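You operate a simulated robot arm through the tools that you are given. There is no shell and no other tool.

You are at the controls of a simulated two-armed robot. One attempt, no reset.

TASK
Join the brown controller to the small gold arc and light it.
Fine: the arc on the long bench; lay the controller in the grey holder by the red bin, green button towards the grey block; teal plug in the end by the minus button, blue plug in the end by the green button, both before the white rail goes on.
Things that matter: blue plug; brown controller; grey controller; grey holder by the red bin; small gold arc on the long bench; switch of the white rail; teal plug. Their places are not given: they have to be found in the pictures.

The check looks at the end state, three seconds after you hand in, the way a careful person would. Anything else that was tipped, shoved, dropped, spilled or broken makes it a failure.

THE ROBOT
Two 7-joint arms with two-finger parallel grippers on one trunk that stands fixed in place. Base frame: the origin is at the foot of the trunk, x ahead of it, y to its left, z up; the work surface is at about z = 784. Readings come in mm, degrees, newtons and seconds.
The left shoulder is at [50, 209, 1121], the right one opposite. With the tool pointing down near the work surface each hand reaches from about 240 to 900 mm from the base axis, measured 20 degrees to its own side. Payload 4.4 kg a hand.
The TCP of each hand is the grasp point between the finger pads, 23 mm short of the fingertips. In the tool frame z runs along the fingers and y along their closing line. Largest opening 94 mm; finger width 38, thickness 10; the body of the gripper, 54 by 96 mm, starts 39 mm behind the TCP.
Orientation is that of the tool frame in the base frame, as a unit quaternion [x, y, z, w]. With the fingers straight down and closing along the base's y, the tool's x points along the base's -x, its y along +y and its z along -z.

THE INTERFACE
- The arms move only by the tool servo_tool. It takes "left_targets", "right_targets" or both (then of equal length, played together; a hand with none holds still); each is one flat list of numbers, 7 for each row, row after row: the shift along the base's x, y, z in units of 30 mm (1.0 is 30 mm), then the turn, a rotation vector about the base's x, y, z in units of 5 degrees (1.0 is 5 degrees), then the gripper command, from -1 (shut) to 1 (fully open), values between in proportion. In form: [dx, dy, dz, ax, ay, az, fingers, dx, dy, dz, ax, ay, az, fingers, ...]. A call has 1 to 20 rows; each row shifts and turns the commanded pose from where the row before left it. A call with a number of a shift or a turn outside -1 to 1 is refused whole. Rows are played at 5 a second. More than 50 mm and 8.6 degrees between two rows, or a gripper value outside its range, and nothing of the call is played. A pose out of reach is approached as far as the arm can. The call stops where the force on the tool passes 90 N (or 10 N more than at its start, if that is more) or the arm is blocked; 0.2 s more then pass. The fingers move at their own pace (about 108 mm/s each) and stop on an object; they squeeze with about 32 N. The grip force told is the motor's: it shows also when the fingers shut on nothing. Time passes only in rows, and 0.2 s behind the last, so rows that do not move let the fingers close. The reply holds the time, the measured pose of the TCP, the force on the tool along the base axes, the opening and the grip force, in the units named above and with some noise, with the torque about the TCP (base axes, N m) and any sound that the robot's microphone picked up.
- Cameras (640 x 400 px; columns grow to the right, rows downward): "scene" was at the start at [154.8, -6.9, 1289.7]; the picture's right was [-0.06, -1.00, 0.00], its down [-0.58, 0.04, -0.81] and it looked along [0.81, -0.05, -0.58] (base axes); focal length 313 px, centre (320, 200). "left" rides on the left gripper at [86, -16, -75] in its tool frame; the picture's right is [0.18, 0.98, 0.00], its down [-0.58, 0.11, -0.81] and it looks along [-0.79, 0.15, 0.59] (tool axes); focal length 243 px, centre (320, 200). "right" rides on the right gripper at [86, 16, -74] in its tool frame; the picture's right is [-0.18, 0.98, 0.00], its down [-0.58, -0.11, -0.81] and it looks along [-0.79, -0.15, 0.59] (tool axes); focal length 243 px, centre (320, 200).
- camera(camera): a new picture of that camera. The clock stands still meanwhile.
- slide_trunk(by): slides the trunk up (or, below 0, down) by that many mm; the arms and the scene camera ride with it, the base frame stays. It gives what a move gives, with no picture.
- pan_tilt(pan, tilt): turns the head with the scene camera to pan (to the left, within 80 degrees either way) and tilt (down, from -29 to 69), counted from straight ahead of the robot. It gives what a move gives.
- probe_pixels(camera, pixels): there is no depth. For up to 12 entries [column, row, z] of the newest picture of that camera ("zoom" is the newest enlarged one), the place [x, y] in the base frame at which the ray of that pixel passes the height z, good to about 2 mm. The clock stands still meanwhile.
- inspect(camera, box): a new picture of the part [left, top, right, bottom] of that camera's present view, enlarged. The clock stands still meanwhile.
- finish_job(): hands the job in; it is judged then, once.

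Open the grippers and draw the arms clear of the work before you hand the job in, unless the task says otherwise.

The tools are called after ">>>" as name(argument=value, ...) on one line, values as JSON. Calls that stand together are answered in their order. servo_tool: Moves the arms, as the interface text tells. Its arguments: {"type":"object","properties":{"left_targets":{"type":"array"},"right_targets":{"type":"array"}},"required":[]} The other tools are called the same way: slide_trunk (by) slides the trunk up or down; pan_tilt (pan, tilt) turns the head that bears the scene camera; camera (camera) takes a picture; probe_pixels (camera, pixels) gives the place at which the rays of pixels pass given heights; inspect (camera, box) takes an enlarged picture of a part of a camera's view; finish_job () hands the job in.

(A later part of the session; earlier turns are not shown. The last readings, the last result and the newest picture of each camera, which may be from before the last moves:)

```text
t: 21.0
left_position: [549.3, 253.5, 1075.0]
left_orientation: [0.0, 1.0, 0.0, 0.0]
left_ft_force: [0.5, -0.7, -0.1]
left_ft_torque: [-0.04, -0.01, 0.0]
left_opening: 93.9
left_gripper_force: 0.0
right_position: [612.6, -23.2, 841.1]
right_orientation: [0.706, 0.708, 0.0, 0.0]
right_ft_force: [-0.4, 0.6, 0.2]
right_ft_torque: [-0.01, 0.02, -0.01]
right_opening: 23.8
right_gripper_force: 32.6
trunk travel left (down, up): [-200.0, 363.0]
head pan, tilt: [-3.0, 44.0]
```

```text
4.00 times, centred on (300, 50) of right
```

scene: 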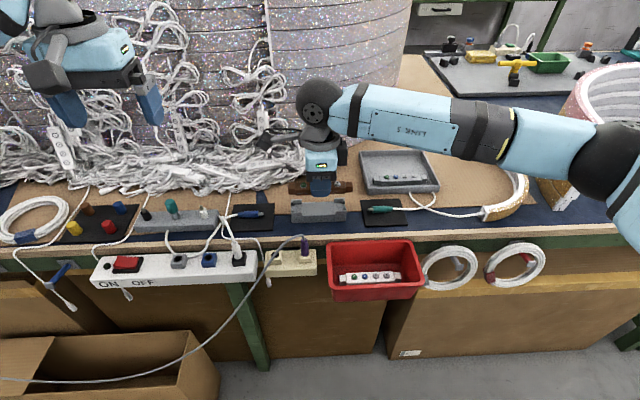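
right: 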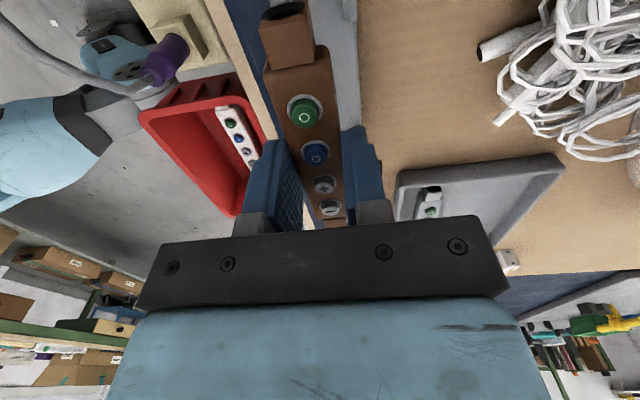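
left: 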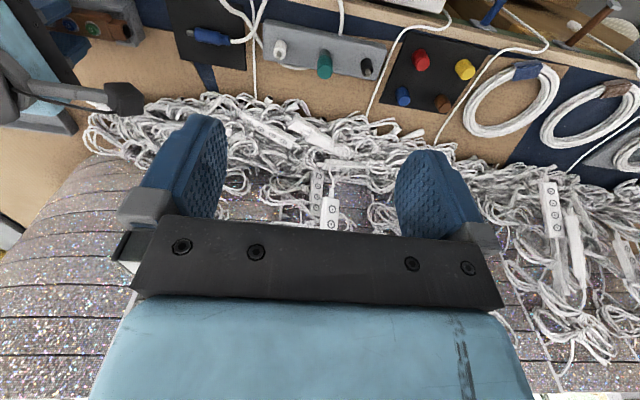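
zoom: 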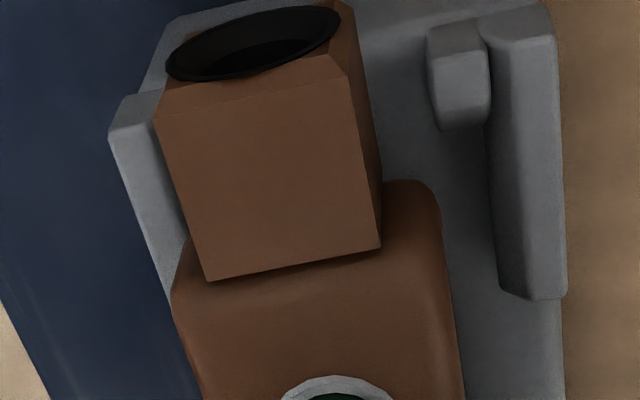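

By image geometry the controller centre is y≈−26.3 against the holder's −26.7. I continue lowering in small steps into the pocket, watching force.

>>> servo_tool(right_targets=[0, 0, -0.08, 0, 0, 0, -1, 0, 0, -0.08, 0, 0, 0, -1, 0, 0, 0, 0, 0, 0, -1])

>>> inspect(camera="scene", box=[278, 175, 358, 225])

>>> inspect(camera="right", box=[220, 0, 380, 100])

```text
t: 21.8
left_position: [547.1, 253.5, 1076.8]
left_orientation: [0.0, 1.0, 0.0, 0.001]
left_ft_force: [1.0, -0.1, 0.1]
left_ft_torque: [0.02, -0.03, -0.02]
left_opening: 94.1
left_gripper_force: 0.0
right_position: [612.6, -23.2, 838.5]
right_orientation: [0.706, 0.708, 0.001, 0.0]
right_ft_force: [5.5, -3.2, 20.5]
right_ft_torque: [-0.31, 0.03, 0.05]
right_opening: 24.0
right_gripper_force: 32.2
trunk travel left (down, up): [-200.0, 363.0]
head pan, tilt: [-3.0, 44.0]
```

```text
8.00 times, centred on (318, 200) of scene
```

zoom: 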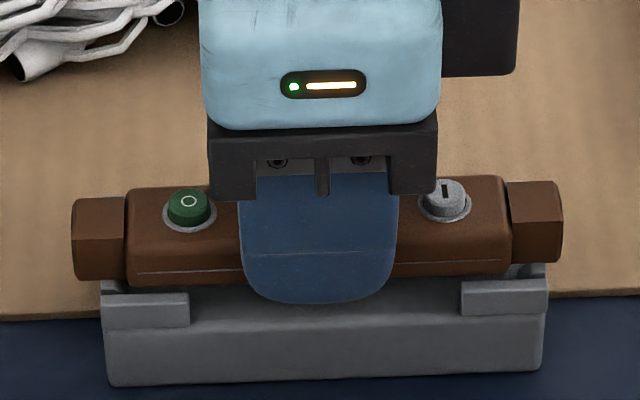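

```text
4.00 times, centred on (300, 50) of right
```

zoom: 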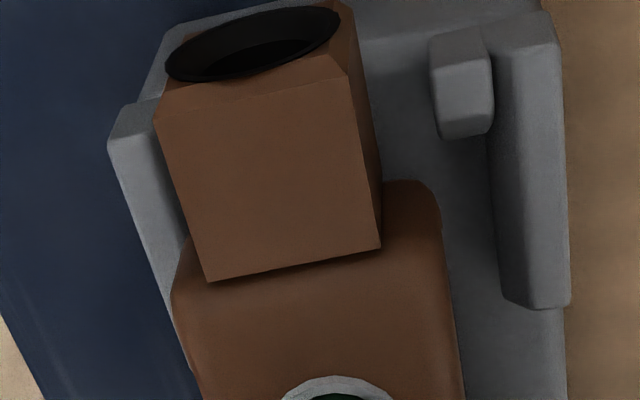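

Contact force 20 N up with +x push shows the body's front edge sits on the front walls. I lift 2 mm, shift +x about 2 mm, and lower again.

>>> servo_tool(right_targets=[0, 0, 0.1, 0, 0, 0, -1, 0.067, -0.015, 0, 0, 0, 0, -1, 0, 0, -0.07, 0, 0, 0, -1, 0, 0, -0.07, 0, 0, 0, -1, 0, 0, 0, 0, 0, 0, -1])

>>> inspect(camera="right", box=[220, 0, 380, 100])

```text
t: 23.0
left_position: [546.3, 252.9, 1077.0]
left_orientation: [0.001, 1.0, 0.0, 0.002]
left_ft_force: [0.1, 0.2, 1.1]
left_ft_torque: [0.0, -0.02, 0.0]
left_opening: 94.2
left_gripper_force: 0.0
right_position: [612.9, -23.5, 838.1]
right_orientation: [0.706, 0.709, 0.002, 0.0]
right_ft_force: [-7.0, 0.5, 24.7]
right_ft_torque: [-0.01, 0.36, 0.03]
right_opening: 24.0
right_gripper_force: 31.9
trunk travel left (down, up): [-200.0, 363.0]
head pan, tilt: [-3.0, 44.0]
```

```text
4.00 times, centred on (300, 50) of right
```

zoom: 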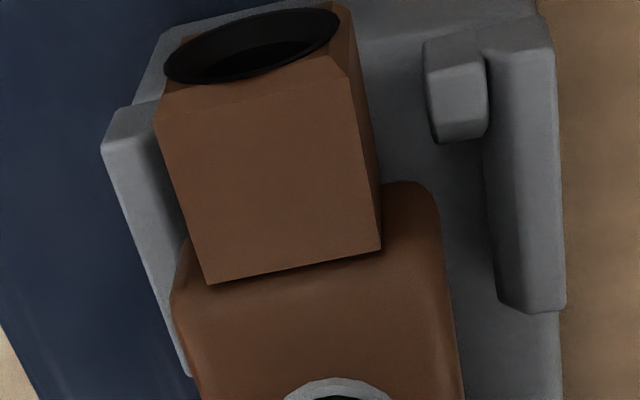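

Force now pushes −x with 25 N up, so something else touches. I lift 3 mm off contact and zoom closely on both ends from the scene camera.

>>> servo_tool(right_targets=[0, 0, 0.1, 0, 0, 0, -1, 0, 0, 0, 0, 0, 0, -1])

>>> inspect(camera="scene", box=[282, 190, 314, 220])

>>> inspect(camera="scene", box=[326, 190, 358, 220])

>>> inspect(camera="right", box=[220, 0, 400, 150])

```text
t: 23.6
left_position: [547.8, 254.3, 1076.5]
left_orientation: [0.0, 1.0, 0.0, 0.001]
left_ft_force: [0.6, 0.3, -0.5]
left_ft_torque: [0.01, -0.03, -0.02]
left_opening: 94.0
left_gripper_force: 0.1
right_position: [613.0, -23.7, 838.5]
right_orientation: [0.706, 0.708, 0.0, 0.0]
right_ft_force: [-3.9, 4.2, 10.0]
right_ft_torque: [0.45, 0.15, 0.1]
right_opening: 23.9
right_gripper_force: 31.7
trunk travel left (down, up): [-200.0, 363.0]
head pan, tilt: [-3.0, 44.0]
```

```text
13.33 times, centred on (298, 205) of scene
```

zoom: 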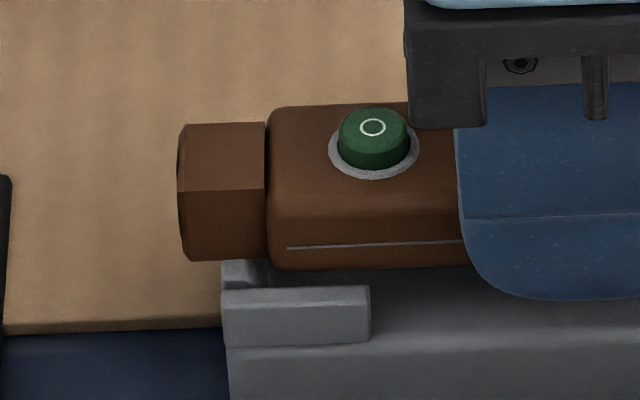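

```text
13.33 times, centred on (342, 205) of scene
```

zoom: 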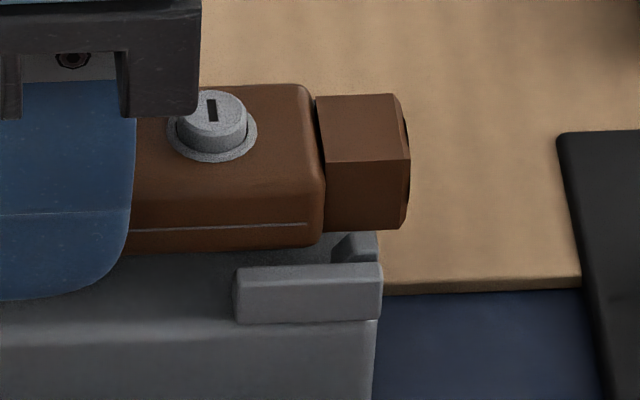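

```text
2.67 times, centred on (310, 75) of right
```

zoom: 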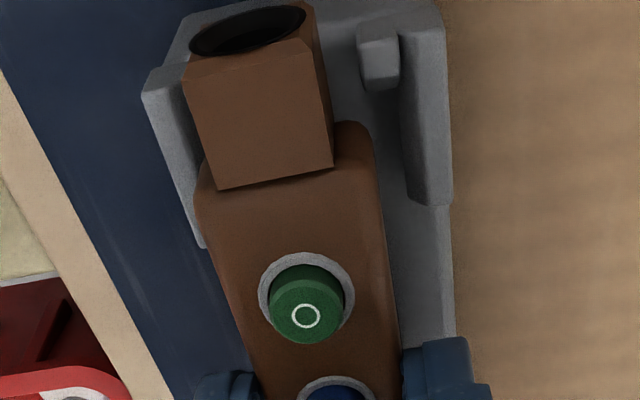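

The body's +y end coincides with the +y stubs (268 vs 267 px) and torque confirms contact there. I lift clear, shift −y by about 1.5 mm, and re-lower gently.

>>> servo_tool(right_targets=[0, 0, 0.16, 0, 0, 0, -1, 0, -0.05, 0, 0, 0, 0, -1, 0, 0, 0, 0, 0, 0, -1])

>>> inspect(camera="scene", box=[278, 175, 358, 225])

>>> inspect(camera="right", box=[220, 0, 380, 100])

```text
t: 24.4
left_position: [549.0, 253.4, 1075.7]
left_orientation: [0.0, 1.0, 0.0, -0.001]
left_ft_force: [0.6, 0.2, -0.6]
left_ft_torque: [-0.03, -0.02, 0.06]
left_opening: 93.9
left_gripper_force: 0.1
right_position: [615.4, -26.0, 843.6]
right_orientation: [0.706, 0.708, 0.001, 0.0]
right_ft_force: [0.2, 0.1, -0.5]
right_ft_torque: [-0.01, -0.02, -0.04]
right_opening: 23.8
right_gripper_force: 31.8
trunk travel left (down, up): [-200.0, 363.0]
head pan, tilt: [-3.0, 44.0]
```

```text
8.00 times, centred on (318, 200) of scene
```

zoom: 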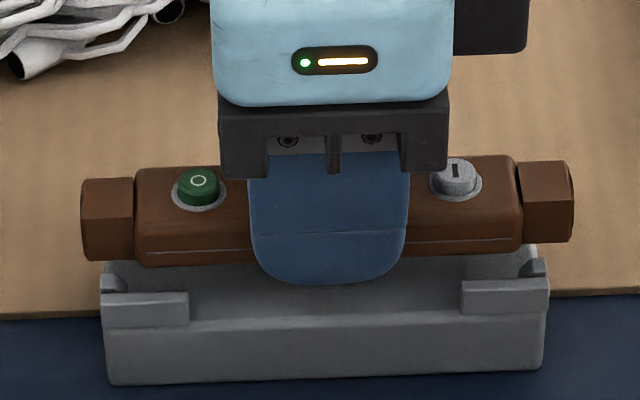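

```text
4.00 times, centred on (300, 50) of right
```

zoom: 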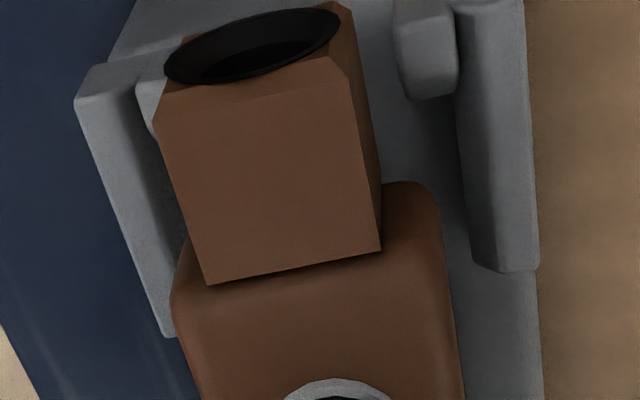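

Now the front wall and stub are visible on the left of the end cap. I probe the wall edges and body edges in this wrist view for a relative x check.

>>> probe_pixels(camera="zoom", pixels=[[77, 105, 815], [165, 333, 815], [528, 105, 815], [540, 265, 815], [135, 95, 815], [458, 105, 815], [395, 60, 815], [172, 295, 828], [457, 295, 828], [160, 110, 828], [352, 90, 828], [485, 265, 806]])

```text
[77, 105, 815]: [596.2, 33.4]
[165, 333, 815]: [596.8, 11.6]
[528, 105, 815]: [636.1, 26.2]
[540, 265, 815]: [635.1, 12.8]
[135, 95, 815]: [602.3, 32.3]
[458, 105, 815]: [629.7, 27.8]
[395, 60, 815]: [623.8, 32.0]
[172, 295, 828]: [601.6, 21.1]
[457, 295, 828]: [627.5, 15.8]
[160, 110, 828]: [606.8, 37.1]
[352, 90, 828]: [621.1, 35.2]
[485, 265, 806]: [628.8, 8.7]
```

The wrist view says the controller centre is ~1 mm short in x (walls centre 616, body ~615), and the scene view says it should go +1.4 mm in y. I apply both and look again before lowering.

>>> servo_tool(right_targets=[0.037, 0.047, 0, 0, 0, 0, -1, 0, 0, 0, 0, 0, 0, -1])

>>> inspect(camera="right", box=[220, 0, 380, 100])

>>> inspect(camera="scene", box=[278, 175, 358, 225])

```text
t: 25.0
left_position: [548.3, 253.3, 1075.3]
left_orientation: [0.0, 1.0, 0.0, 0.0]
left_ft_force: [0.1, 0.0, -0.2]
left_ft_torque: [0.02, 0.0, 0.03]
left_opening: 93.9
left_gripper_force: 0.1
right_position: [616.0, -25.0, 842.5]
right_orientation: [0.706, 0.708, -0.001, 0.001]
right_ft_force: [0.7, -0.7, -0.3]
right_ft_torque: [0.01, 0.0, 0.0]
right_opening: 23.9
right_gripper_force: 32.1
trunk travel left (down, up): [-200.0, 363.0]
head pan, tilt: [-3.0, 44.0]
```

```text
4.00 times, centred on (300, 50) of right
```

zoom: 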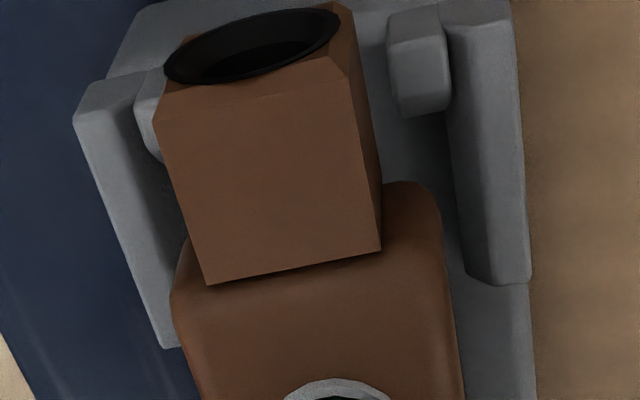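

```text
8.00 times, centred on (318, 200) of scene
```

zoom: 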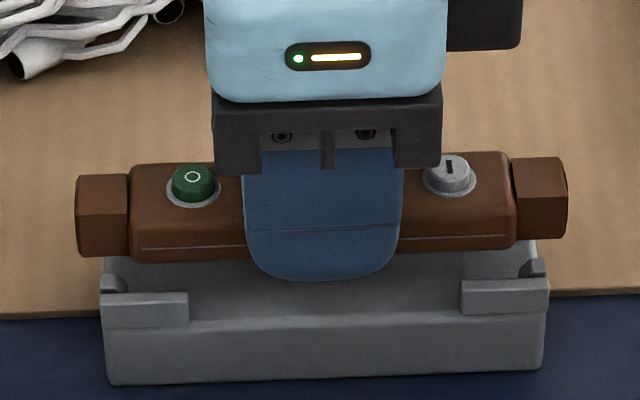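

Body centre column is now 323 (target ~322) and x is centred between the walls. I lower 6 mm in small steps.

>>> servo_tool(right_targets=[0, 0, -0.07, 0, 0, 0, -1, 0, 0, -0.07, 0, 0, 0, -1, 0, 0, -0.06, 0, 0, 0, -1, 0, 0, 0, 0, 0, 0, -1])

>>> inspect(camera="scene", box=[278, 175, 358, 225])

```text
t: 26.0
left_position: [549.0, 252.0, 1075.8]
left_orientation: [-0.001, 1.0, 0.0, 0.0]
left_ft_force: [0.2, 0.2, 0.3]
left_ft_torque: [-0.03, -0.01, 0.0]
left_opening: 94.0
left_gripper_force: 0.0
right_position: [616.0, -24.6, 836.2]
right_orientation: [0.705, 0.709, -0.001, 0.0]
right_ft_force: [0.1, -0.6, -1.3]
right_ft_torque: [0.02, 0.03, 0.02]
right_opening: 24.2
right_gripper_force: 32.2
trunk travel left (down, up): [-200.0, 363.0]
head pan, tilt: [-3.0, 44.0]
```

```text
8.00 times, centred on (318, 200) of scene
```

zoom: 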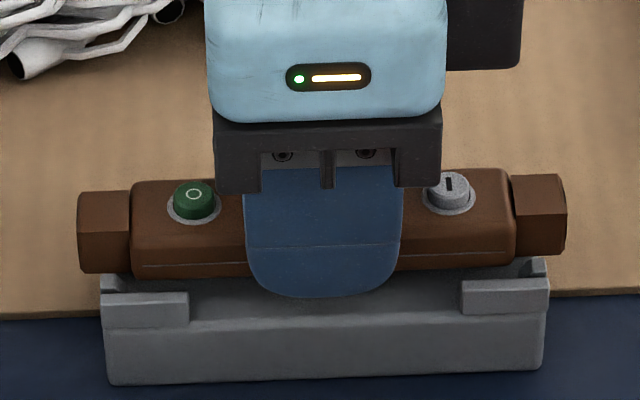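

No contact force at 836 — it has passed the former contact height. I keep lowering toward the pocket floor.

>>> servo_tool(right_targets=[0, 0, -0.06, 0, 0, 0, -1, 0, 0, -0.06, 0, 0, 0, -1, 0, 0, 0, 0, 0, 0, -1])

>>> inspect(camera="scene", box=[278, 175, 358, 225])

>>> inspect(camera="right", box=[220, 0, 380, 100])

```text
t: 26.8
left_position: [549.3, 254.0, 1075.6]
left_orientation: [-0.001, 1.0, 0.0, 0.0]
left_ft_force: [-0.4, 0.0, 0.6]
left_ft_torque: [0.0, -0.02, -0.01]
left_opening: 94.0
left_gripper_force: 0.1
right_position: [616.1, -23.2, 833.5]
right_orientation: [0.706, 0.708, -0.001, 0.0]
right_ft_force: [-0.8, -0.1, 0.0]
right_ft_torque: [0.0, 0.01, 0.0]
right_opening: 23.9
right_gripper_force: 32.1
trunk travel left (down, up): [-200.0, 363.0]
head pan, tilt: [-3.0, 44.0]
```

```text
8.00 times, centred on (318, 200) of scene
```

zoom: 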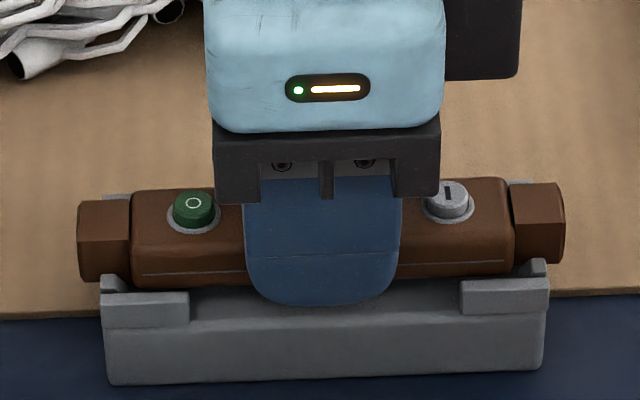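

```text
4.00 times, centred on (300, 50) of right
```

zoom: 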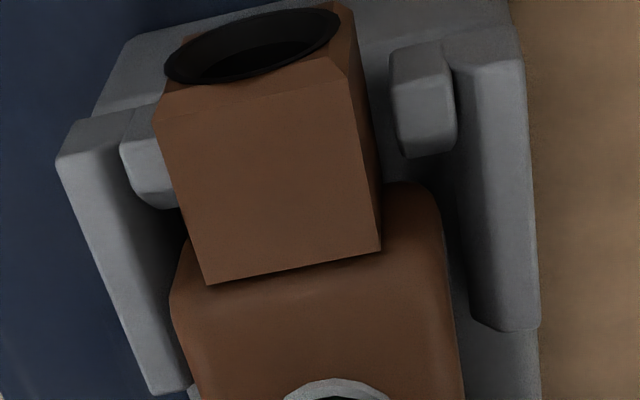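

It descends without contact between the stubs and walls. I lower further until the floor is felt.

>>> servo_tool(right_targets=[0, 0, -0.06, 0, 0, 0, -1, 0, 0, -0.06, 0, 0, 0, -1, 0, 0, 0, 0, 0, 0, -1])

>>> inspect(camera="scene", box=[278, 175, 358, 225])

```text
t: 27.6
left_position: [547.6, 252.7, 1075.2]
left_orientation: [-0.001, 1.0, -0.001, 0.0]
left_ft_force: [0.2, 1.0, 1.5]
left_ft_torque: [-0.04, 0.01, 0.0]
left_opening: 94.2
left_gripper_force: 0.0
right_position: [617.0, -24.5, 830.8]
right_orientation: [0.705, 0.709, 0.0, 0.0]
right_ft_force: [0.3, -0.5, -1.1]
right_ft_torque: [-0.03, 0.02, -0.01]
right_opening: 23.8
right_gripper_force: 32.3
trunk travel left (down, up): [-200.0, 363.0]
head pan, tilt: [-3.0, 44.0]
```

```text
8.00 times, centred on (318, 200) of scene
```

zoom: 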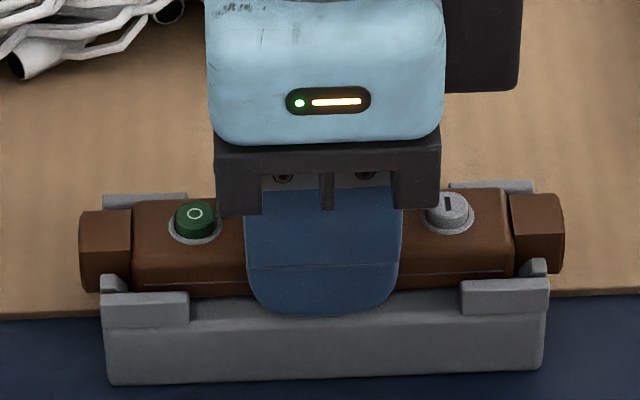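

Still free. I lower another ~3.5 mm in small steps watching force.

>>> servo_tool(right_targets=[0, 0, -0.04, 0, 0, 0, -1, 0, 0, -0.04, 0, 0, 0, -1, 0, 0, -0.03, 0, 0, 0, -1, 0, 0, 0, 0, 0, 0, -1])

>>> inspect(camera="scene", box=[278, 175, 358, 225])

```text
t: 28.6
left_position: [548.0, 252.4, 1076.2]
left_orientation: [0.0, 1.0, 0.0, 0.001]
left_ft_force: [0.1, 0.2, -0.4]
left_ft_torque: [0.02, -0.03, 0.0]
left_opening: 94.2
left_gripper_force: 0.1
right_position: [615.2, -23.9, 829.5]
right_orientation: [0.707, 0.707, 0.002, 0.001]
right_ft_force: [3.9, -3.1, 21.7]
right_ft_torque: [-0.26, -0.02, 0.06]
right_opening: 24.0
right_gripper_force: 31.9
trunk travel left (down, up): [-200.0, 363.0]
head pan, tilt: [-3.0, 44.0]
```

```text
8.00 times, centred on (318, 200) of scene
```

zoom: 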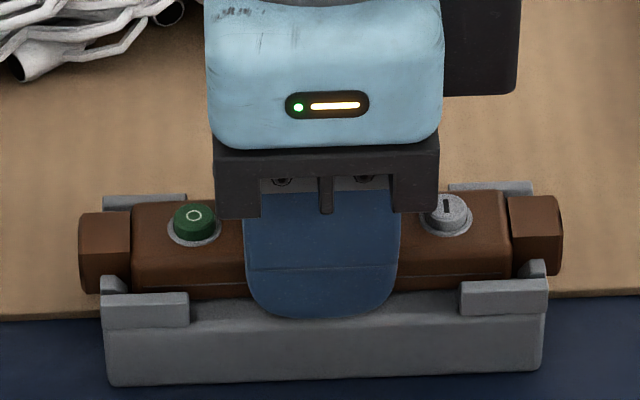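

Contact at 829.5 with 21.7 N after dropping the 9 mm wall height: the controller is seated on the floor. I relax the push and open the fingers.

>>> servo_tool(right_targets=[0, 0, 0.09, 0, 0, 0, -1, 0, 0, 0, 0, 0, 0, -0.7, 0, 0, 0, 0, 0, 0, -0.3, 0, 0, 0, 0, 0, 0, -0.1, 0, 0, 0, 0, 0, 0, -0.1])

>>> inspect(camera="scene", box=[278, 175, 358, 225])

>>> camera(camera="right")

```text
t: 29.8
left_position: [549.0, 253.1, 1076.2]
left_orientation: [0.0, 1.0, 0.0, -0.001]
left_ft_force: [-0.3, -1.0, 0.4]
left_ft_torque: [0.0, -0.02, -0.01]
left_opening: 93.9
left_gripper_force: 0.0
right_position: [615.9, -24.1, 827.8]
right_orientation: [0.706, 0.708, 0.0, -0.001]
right_ft_force: [0.1, 0.3, 0.6]
right_ft_torque: [0.02, -0.01, 0.02]
right_opening: 42.2
right_gripper_force: 0.1
trunk travel left (down, up): [-200.0, 363.0]
head pan, tilt: [-3.0, 44.0]
```

```text
8.00 times, centred on (318, 200) of scene
```

zoom: 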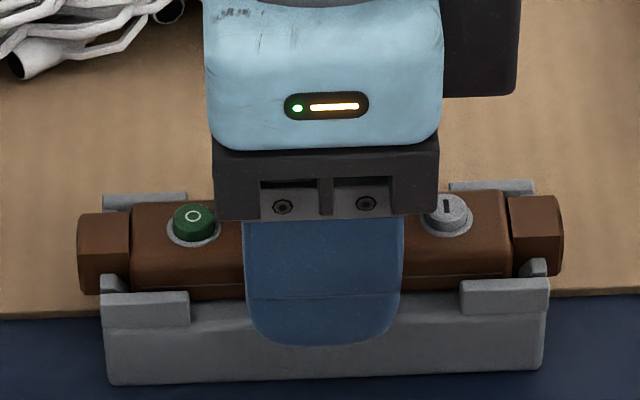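

```text
taken
```

right: 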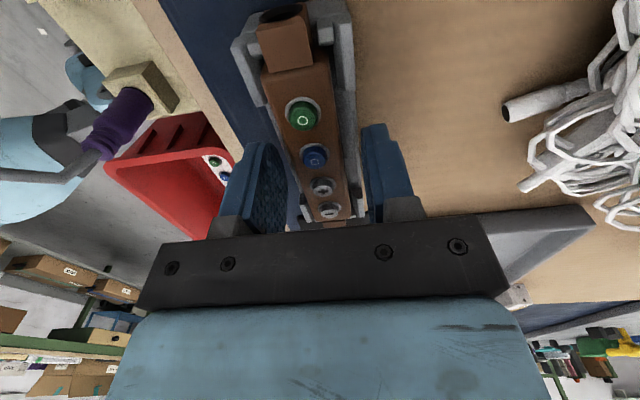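

The fingers are open and clear. I raise the right hand straight up.

>>> servo_tool(right_targets=[0, 0, 0.3, 0, 0, 0, -0.1, 0, 0, 0.7, 0, 0, 0, -0.1, 0, 0, 0.9, 0, 0, 0, -0.1, 0, 0, 0.9, 0, 0, 0, -0.1])

>>> inspect(camera="scene", box=[278, 175, 358, 225])

>>> camera(camera="right")

```text
t: 30.8
left_position: [548.9, 251.6, 1075.6]
left_orientation: [0.0, 1.0, 0.001, -0.001]
left_ft_force: [-0.3, 0.1, -0.6]
left_ft_torque: [-0.02, 0.02, -0.01]
left_opening: 94.1
left_gripper_force: 0.0
right_position: [616.6, -27.7, 913.4]
right_orientation: [0.707, 0.708, -0.001, 0.0]
right_ft_force: [-0.1, -0.8, -0.1]
right_ft_torque: [-0.02, -0.01, 0.0]
right_opening: 42.2
right_gripper_force: 0.1
trunk travel left (down, up): [-200.0, 363.0]
head pan, tilt: [-3.0, 44.0]
```

```text
8.00 times, centred on (318, 200) of scene
```

zoom: 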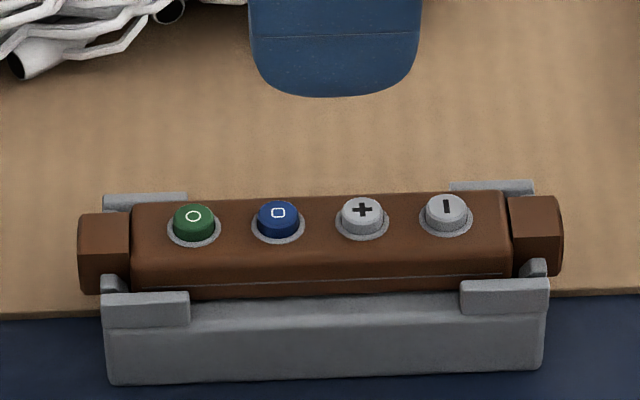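

```text
taken
```

right: 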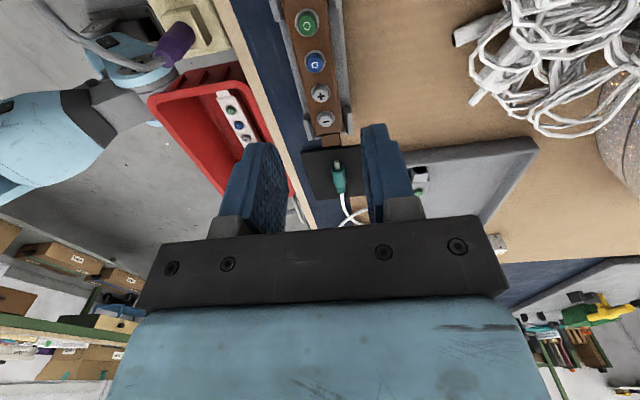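

The controller sits level in the holder, green button to +y. Next I measure the teal plug and the socket at the −y end with scene zooms.

>>> inspect(camera="scene", box=[330, 185, 426, 245])

>>> inspect(camera="scene", box=[358, 195, 410, 227])

```text
6.67 times, centred on (378, 215) of scene
```

zoom: 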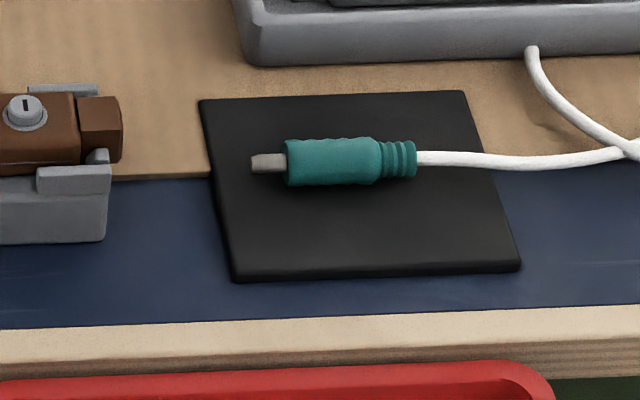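

```text
12.31 times, centred on (384, 211) of scene
```

zoom: 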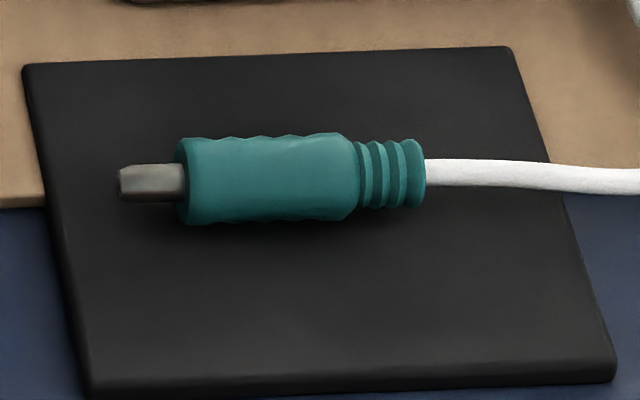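

The plug body is about 31 mm long, 15 mm thick, tip 10 mm long pointing +y. I probe its points at axis height.

>>> probe_pixels(camera="zoom", pixels=[[265, 180, 795], [120, 184, 795], [185, 183, 795], [350, 178, 795], [420, 174, 795], [265, 222, 790], [265, 138, 800], [92, 398, 784], [92, 398, 787], [24, 66, 787], [512, 48, 787], [617, 372, 787]])

>>> inspect(camera="right", box=[240, 80, 400, 220])

>>> probe_pixels(camera="zoom", pixels=[[320, 200, 795]])

```text
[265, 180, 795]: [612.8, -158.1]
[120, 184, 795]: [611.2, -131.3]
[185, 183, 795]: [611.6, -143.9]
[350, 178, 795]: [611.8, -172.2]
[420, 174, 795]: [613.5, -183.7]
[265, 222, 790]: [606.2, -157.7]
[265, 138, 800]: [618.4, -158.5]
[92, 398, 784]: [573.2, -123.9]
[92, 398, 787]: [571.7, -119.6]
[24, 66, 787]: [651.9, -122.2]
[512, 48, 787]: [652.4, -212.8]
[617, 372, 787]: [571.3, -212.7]
```

```text
2.86 times, centred on (320, 150) of right
```

zoom: 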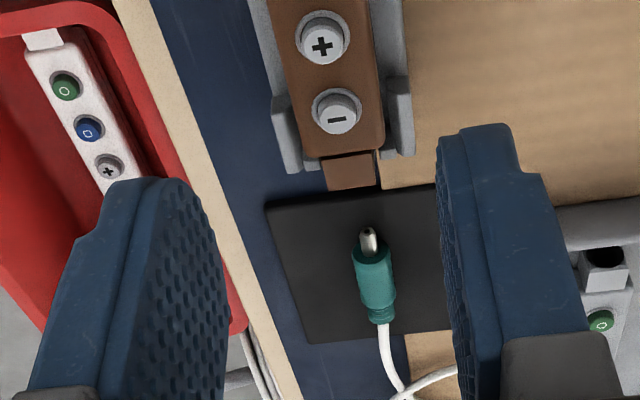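

```text
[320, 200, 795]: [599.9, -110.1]
```

The teal plug axis is near x≈612, tip at y≈−131, body −144…−172, axis height ≈795. I move the right hand above it to about (612,−166,880) with fingers open ~42 mm.

>>> servo_tool(right_targets=[-0.03, -0.9, 0, 0, 0, 0, -0.1, -0.03, -0.9, 0, 0, 0, 0, -0.1, -0.03, -0.9, -0.2, 0, 0, 0, -0.1, -0.03, -0.9, -0.4, 0, 0, 0, -0.1, -0.03, -0.85, -0.4, 0, 0, 0, -0.1, 0, 0, 0, 0, 0, 0, -0.1])

>>> camera(camera="right")

>>> inspect(camera="scene", box=[340, 165, 420, 235])

```text
t: 32.2
left_position: [548.1, 253.1, 1075.8]
left_orientation: [0.001, 1.0, 0.001, 0.0]
left_ft_force: [-0.3, -0.2, -0.5]
left_ft_torque: [-0.01, -0.01, -0.02]
left_opening: 93.7
left_gripper_force: 0.1
right_position: [612.5, -158.0, 884.1]
right_orientation: [0.706, 0.708, 0.0, 0.0]
right_ft_force: [-0.1, 0.7, 0.1]
right_ft_torque: [-0.02, 0.03, 0.02]
right_opening: 42.4
right_gripper_force: 0.1
trunk travel left (down, up): [-200.0, 363.0]
head pan, tilt: [-3.0, 44.0]
```

```text
taken
```

right: 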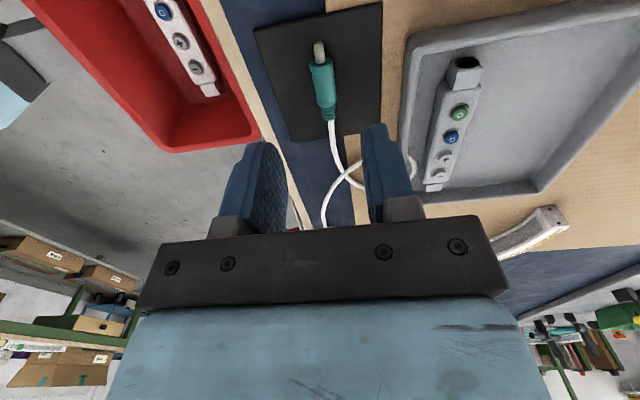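

```text
5.71 times, centred on (380, 200) of scene
```

zoom: 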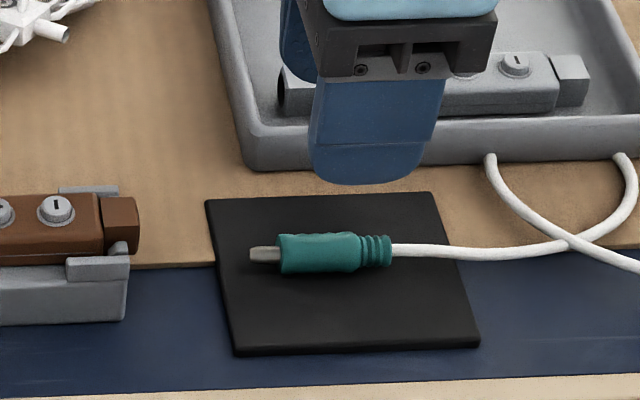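

I probe the plug axis from this right wrist view to fix its x and heading.

>>> inspect(camera="right", box=[270, 20, 390, 140])

>>> probe_pixels(camera="right", pixels=[[319, 43, 795], [321, 63, 795], [328, 115, 795], [318, 62, 795], [309, 68, 795], [334, 62, 795], [322, 118, 795], [337, 115, 795]])

```text
3.33 times, centred on (330, 80) of right
```

zoom: 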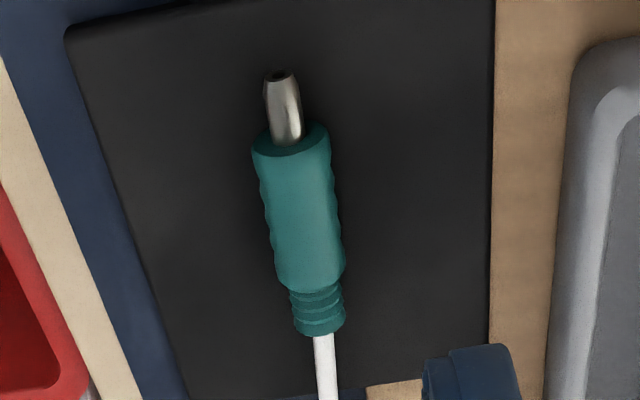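

```text
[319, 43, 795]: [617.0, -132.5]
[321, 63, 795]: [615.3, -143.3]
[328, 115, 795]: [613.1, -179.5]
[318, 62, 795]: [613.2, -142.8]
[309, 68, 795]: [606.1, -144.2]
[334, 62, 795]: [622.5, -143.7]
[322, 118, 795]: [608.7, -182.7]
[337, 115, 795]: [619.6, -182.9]
```

>>> probe_pixels(camera="zoom", pixels=[[281, 78, 796], [290, 142, 795], [252, 155, 795], [330, 150, 795], [275, 280, 795], [345, 270, 795], [312, 280, 795], [320, 332, 795], [70, 35, 787], [495, 100, 787]])

```text
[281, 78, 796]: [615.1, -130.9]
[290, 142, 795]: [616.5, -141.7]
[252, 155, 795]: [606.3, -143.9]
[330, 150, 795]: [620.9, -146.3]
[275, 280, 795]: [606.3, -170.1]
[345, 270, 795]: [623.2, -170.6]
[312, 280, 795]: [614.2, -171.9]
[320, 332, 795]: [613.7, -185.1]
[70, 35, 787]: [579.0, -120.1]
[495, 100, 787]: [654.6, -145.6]
```

Axis x is about 613.5 between both cameras' estimates, heading along y within a degree or two. I shift back to y≈−166 and lower to z≈822.

>>> servo_tool(right_targets=[0.03, -0.2, -0.6, 0, 0, 0, -0.2, 0, 0, -0.8, 0, 0, 0, -0.2, 0, 0, -0.6, 0, 0, 0, -0.2, 0, 0, 0, 0, 0, 0, -0.2])

>>> inspect(camera="scene", box=[340, 165, 420, 235])

>>> camera(camera="right")

```text
t: 33.2
left_position: [549.0, 252.0, 1075.3]
left_orientation: [0.0, 1.0, 0.0, 0.0]
left_ft_force: [-0.1, 0.1, 0.2]
left_ft_torque: [0.03, 0.01, 0.0]
left_opening: 94.0
left_gripper_force: 0.1
right_position: [612.9, -164.5, 823.1]
right_orientation: [0.706, 0.708, 0.001, 0.001]
right_ft_force: [-0.1, 0.0, 0.1]
right_ft_torque: [-0.02, -0.01, 0.01]
right_opening: 37.5
right_gripper_force: 0.0
trunk travel left (down, up): [-200.0, 363.0]
head pan, tilt: [-3.0, 44.0]
```

```text
5.71 times, centred on (380, 200) of scene
```

zoom: 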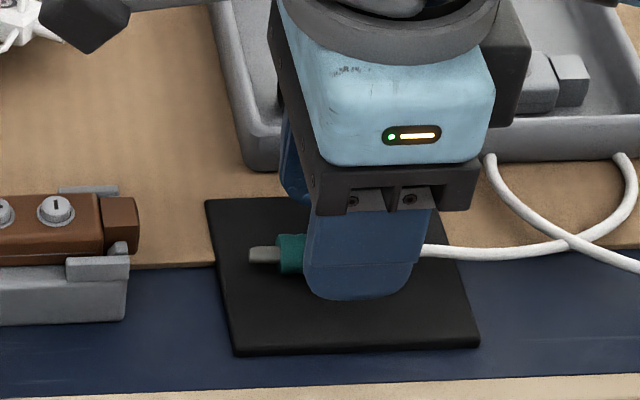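

```text
taken
```

right: 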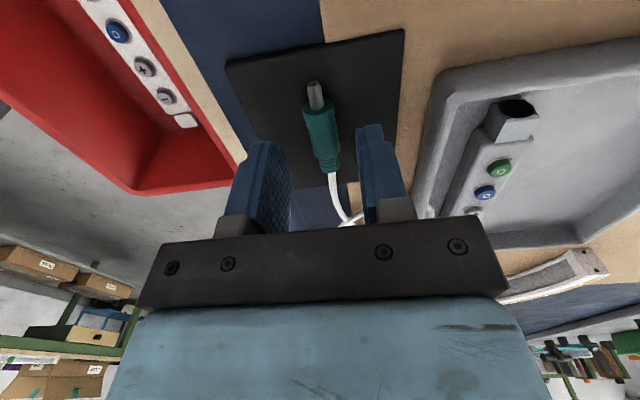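

The plug lies between the fingers, its front ~8 mm ahead of the finger edges. I lower ~11 mm more and close.

>>> servo_tool(right_targets=[0, 0, -0.25, 0, 0, 0, -0.3, 0, 0, -0.12, 0, 0, 0, -0.3, 0, 0, 0, 0, 0, 0, -0.3])

>>> inspect(camera="scene", box=[350, 185, 410, 230])

```text
t: 34.0
left_position: [549.6, 252.6, 1075.0]
left_orientation: [0.001, 1.0, 0.0, 0.0]
left_ft_force: [-0.3, 0.1, -0.8]
left_ft_torque: [0.01, 0.01, 0.03]
left_opening: 94.1
left_gripper_force: 0.1
right_position: [612.8, -163.7, 810.4]
right_orientation: [0.706, 0.709, -0.001, 0.0]
right_ft_force: [0.0, 0.1, 0.9]
right_ft_torque: [0.01, 0.02, -0.02]
right_opening: 33.0
right_gripper_force: 0.0
trunk travel left (down, up): [-200.0, 363.0]
head pan, tilt: [-3.0, 44.0]
```

```text
8.89 times, centred on (380, 208) of scene
```

zoom: 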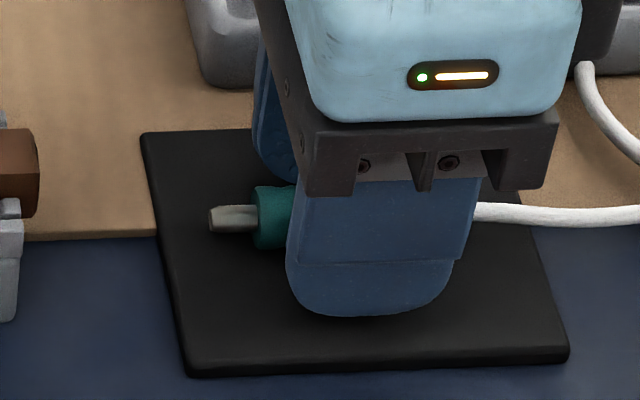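

At z 810 no contact with the pad. I close on the teal plug.

>>> servo_tool(right_targets=[0, 0, 0, 0, 0, 0, -0.6, 0, 0, 0, 0, 0, 0, -1, 0, 0, 0, 0, 0, 0, -1, 0, 0, 0, 0, 0, 0, -1])

>>> camera(camera="right")

>>> inspect(camera="scene", box=[350, 185, 410, 230])

```text
t: 35.0
left_position: [550.0, 252.9, 1075.7]
left_orientation: [0.0, 1.0, 0.0, 0.001]
left_ft_force: [-0.3, -0.3, 0.5]
left_ft_torque: [-0.01, 0.04, -0.01]
left_opening: 94.0
left_gripper_force: 0.1
right_position: [612.8, -164.3, 812.4]
right_orientation: [0.706, 0.708, 0.0, 0.0]
right_ft_force: [0.3, 0.0, 0.5]
right_ft_torque: [0.0, 0.0, -0.02]
right_opening: 13.1
right_gripper_force: 32.1
trunk travel left (down, up): [-200.0, 363.0]
head pan, tilt: [-3.0, 44.0]
```

```text
taken
```

right: 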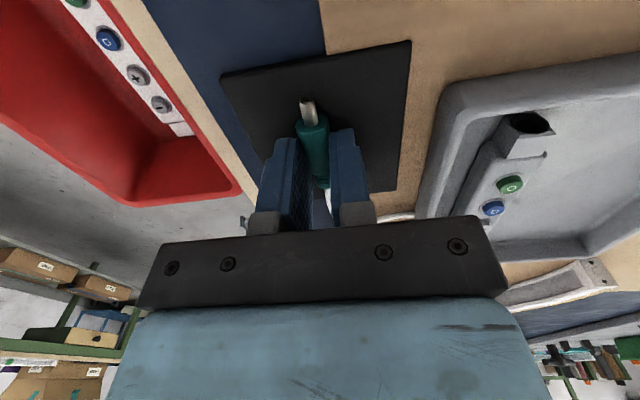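

```text
8.89 times, centred on (380, 208) of scene
```

zoom: 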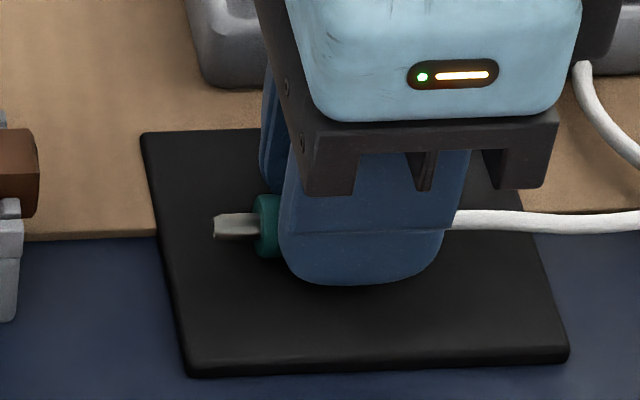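

The plug is gripped (13.1 mm, 32 N). I lift it about 20 mm and move +y so the tip comes near the socket, then compare heights in the scene view.

>>> servo_tool(right_targets=[0, 0, 0.2, 0, 0, 0, -1, 0, 0, 0.3, 0, 0, 0, -1, 0, 0, 0.2, 0, 0, 0, -1, 0, 0.3, 0, 0, 0, 0, -1, 0, 0.3, 0, 0, 0, 0, -1, 0, 0.2, 0, 0, 0, 0, -1, 0, 0, 0, 0, 0, 0, -1])

>>> inspect(camera="scene", box=[320, 180, 400, 230])

>>> camera(camera="right")

```text
t: 36.6
left_position: [548.7, 251.9, 1075.8]
left_orientation: [0.001, 1.0, 0.0, 0.0]
left_ft_force: [-0.2, -1.0, -1.3]
left_ft_torque: [-0.05, 0.0, -0.03]
left_opening: 94.0
left_gripper_force: 0.0
right_position: [612.5, -141.3, 832.6]
right_orientation: [0.706, 0.709, 0.001, 0.0]
right_ft_force: [0.2, 1.0, 0.0]
right_ft_torque: [-0.01, 0.04, 0.02]
right_opening: 13.4
right_gripper_force: 32.0
trunk travel left (down, up): [-200.0, 363.0]
head pan, tilt: [-3.0, 44.0]
```

```text
8.00 times, centred on (360, 205) of scene
```

zoom: 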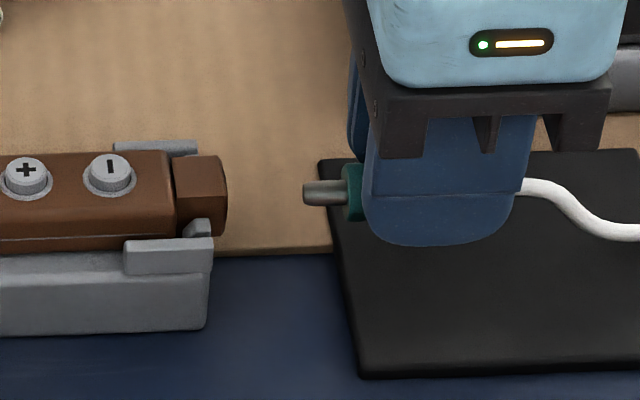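

```text
taken
```

right: 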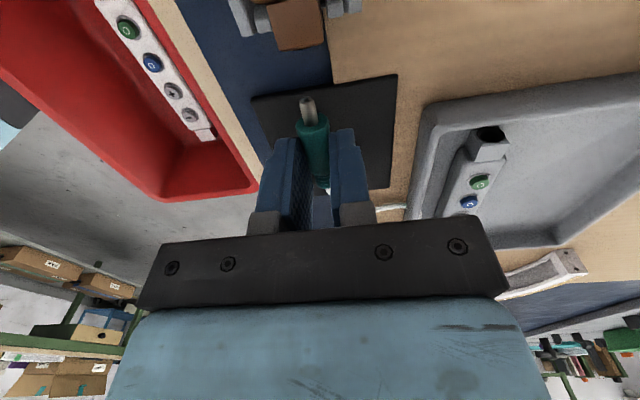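

In the scene the tip centre is at row ~193 and the socket axis extrapolates to ~190 there, so the sum of x and z needs about +1.3 mm. I measure x from the wrist view.

>>> inspect(camera="right", box=[220, 0, 400, 150])

>>> probe_pixels(camera="zoom", pixels=[[320, 200, 815]])

```text
2.67 times, centred on (310, 75) of right
```

zoom: 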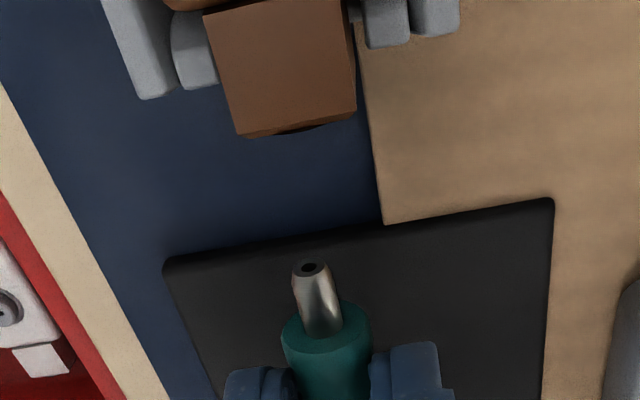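

```text
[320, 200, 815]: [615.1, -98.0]
```

>>> probe_pixels(camera="zoom", pixels=[[308, 267, 815], [308, 267, 818], [322, 332, 815], [283, 345, 815], [370, 340, 815], [233, 125, 821], [355, 105, 821], [210, 25, 821], [352, 20, 821], [240, 136, 816], [356, 112, 816], [298, 133, 816]])

```text
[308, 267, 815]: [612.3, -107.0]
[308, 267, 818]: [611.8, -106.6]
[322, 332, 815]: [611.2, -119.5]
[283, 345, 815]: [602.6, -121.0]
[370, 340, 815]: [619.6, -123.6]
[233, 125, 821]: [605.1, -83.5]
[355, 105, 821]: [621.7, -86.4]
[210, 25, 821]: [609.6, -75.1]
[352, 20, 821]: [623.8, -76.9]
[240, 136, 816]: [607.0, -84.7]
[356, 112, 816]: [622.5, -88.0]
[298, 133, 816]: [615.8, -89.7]
```

Working the wrist-view geometry by hand: plug axis x≈612.2, socket x≈616.4 (which matches the release pose x≈616), so Δx≈+3.8 and from the scene rows Δz≈−2.6. I apply that and re-measure.

>>> servo_tool(right_targets=[0.127, 0, -0.085, 0, 0, 0, -1, 0, 0, 0, 0, 0, 0, -1])

>>> inspect(camera="scene", box=[335, 190, 375, 220])

>>> inspect(camera="right", box=[220, 0, 400, 150])

```text
t: 37.2
left_position: [549.3, 251.6, 1075.7]
left_orientation: [0.0, 1.0, -0.001, -0.001]
left_ft_force: [1.1, 0.2, 0.0]
left_ft_torque: [0.01, 0.01, 0.03]
left_opening: 94.0
left_gripper_force: 0.0
right_position: [616.2, -139.6, 831.0]
right_orientation: [0.706, 0.709, 0.0, 0.0]
right_ft_force: [-1.0, 0.2, 0.4]
right_ft_torque: [-0.05, -0.03, 0.01]
right_opening: 13.3
right_gripper_force: 31.8
trunk travel left (down, up): [-200.0, 363.0]
head pan, tilt: [-3.0, 44.0]
```

```text
13.33 times, centred on (355, 205) of scene
```

zoom: 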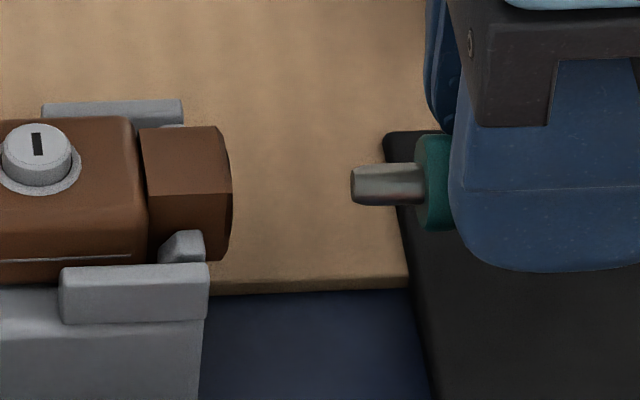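

```text
2.67 times, centred on (310, 75) of right
```

zoom: 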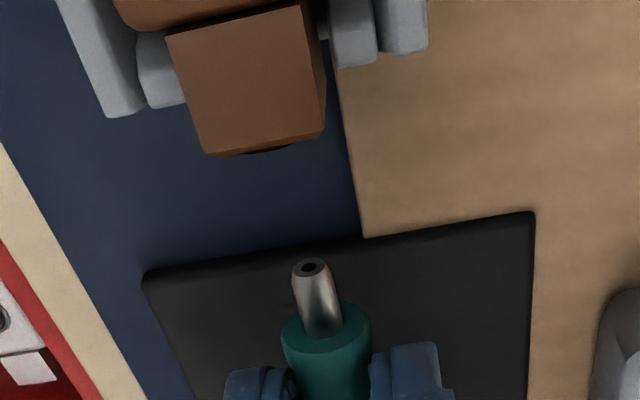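

Both views now agree: x centred (616.0 vs 616.1) and tip row 186.5 vs expected 187. The gap to the socket is ~19 mm, so I advance 15 mm in +y and check.

>>> servo_tool(right_targets=[0, 0.17, 0, 0, 0, 0, -1, 0, 0.17, 0, 0, 0, 0, -1, 0, 0.16, 0, 0, 0, 0, -1, 0, 0, 0, 0, 0, 0, -1])

>>> inspect(camera="scene", box=[330, 190, 370, 220])

>>> inspect(camera="right", box=[240, 40, 390, 160])

```text
t: 38.2
left_position: [547.7, 252.4, 1075.4]
left_orientation: [0.0, 1.0, 0.0, 0.0]
left_ft_force: [-0.3, -0.1, -0.5]
left_ft_torque: [0.0, -0.04, 0.03]
left_opening: 94.2
left_gripper_force: 0.0
right_position: [615.9, -124.9, 831.2]
right_orientation: [0.706, 0.709, 0.0, 0.0]
right_ft_force: [-0.2, -0.7, 0.2]
right_ft_torque: [-0.01, 0.02, 0.0]
right_opening: 13.4
right_gripper_force: 32.1
trunk travel left (down, up): [-200.0, 363.0]
head pan, tilt: [-3.0, 44.0]
```

```text
13.33 times, centred on (350, 205) of scene
```

zoom: 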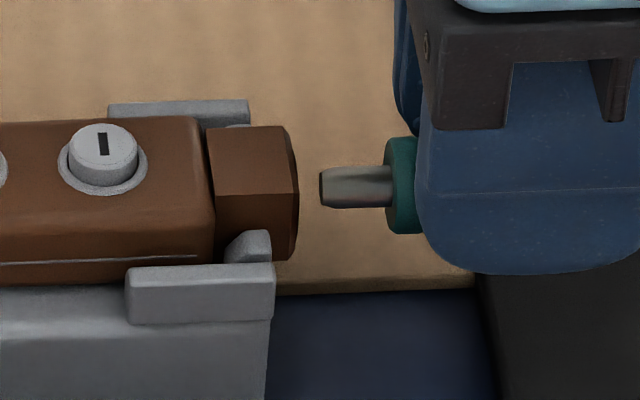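

```text
3.33 times, centred on (315, 100) of right
```

zoom: 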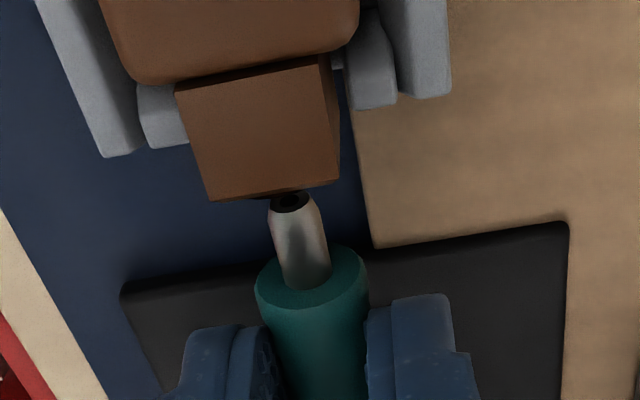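

The tip is ~3.5 mm from the socket face and perhaps 0.6 mm high. I lower 0.5 mm and advance in 2 mm steps, watching the force.

>>> servo_tool(right_targets=[0, 0, -0.017, 0, 0, 0, -1, 0, 0.08, 0, 0, 0, 0, -1, 0, 0.08, 0, 0, 0, 0, -1, 0, 0.08, 0, 0, 0, 0, -1, 0, 0, 0, 0, 0, 0, -1])

>>> inspect(camera="scene", box=[330, 190, 370, 220])

>>> inspect(camera="right", box=[240, 40, 390, 160])

```text
t: 39.4
left_position: [548.5, 253.6, 1075.2]
left_orientation: [0.0, 1.0, 0.0, 0.0]
left_ft_force: [-0.4, -0.8, -0.5]
left_ft_torque: [0.0, -0.02, 0.03]
left_opening: 94.0
left_gripper_force: 0.2
right_position: [616.6, -116.9, 829.9]
right_orientation: [0.706, 0.709, 0.0, 0.0]
right_ft_force: [-0.8, 0.1, -1.1]
right_ft_torque: [0.01, -0.01, 0.0]
right_opening: 13.4
right_gripper_force: 32.4
trunk travel left (down, up): [-200.0, 363.0]
head pan, tilt: [-3.0, 44.0]
```

```text
13.33 times, centred on (350, 205) of scene
```

zoom: 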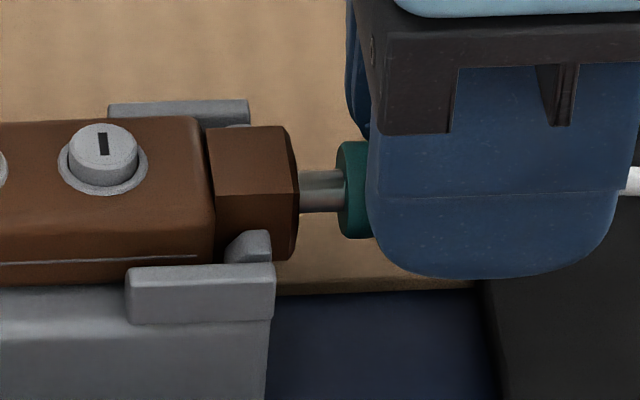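

```text
3.33 times, centred on (315, 100) of right
```

zoom: 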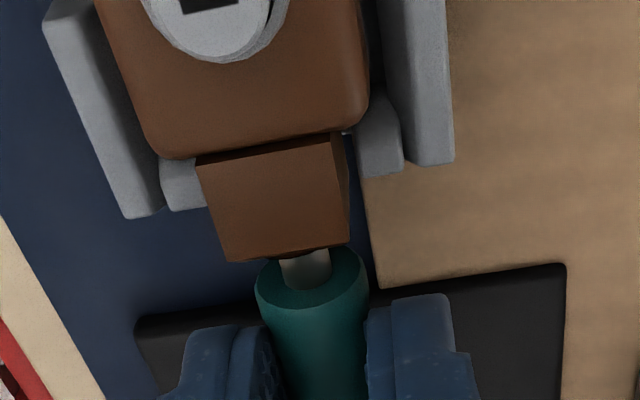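

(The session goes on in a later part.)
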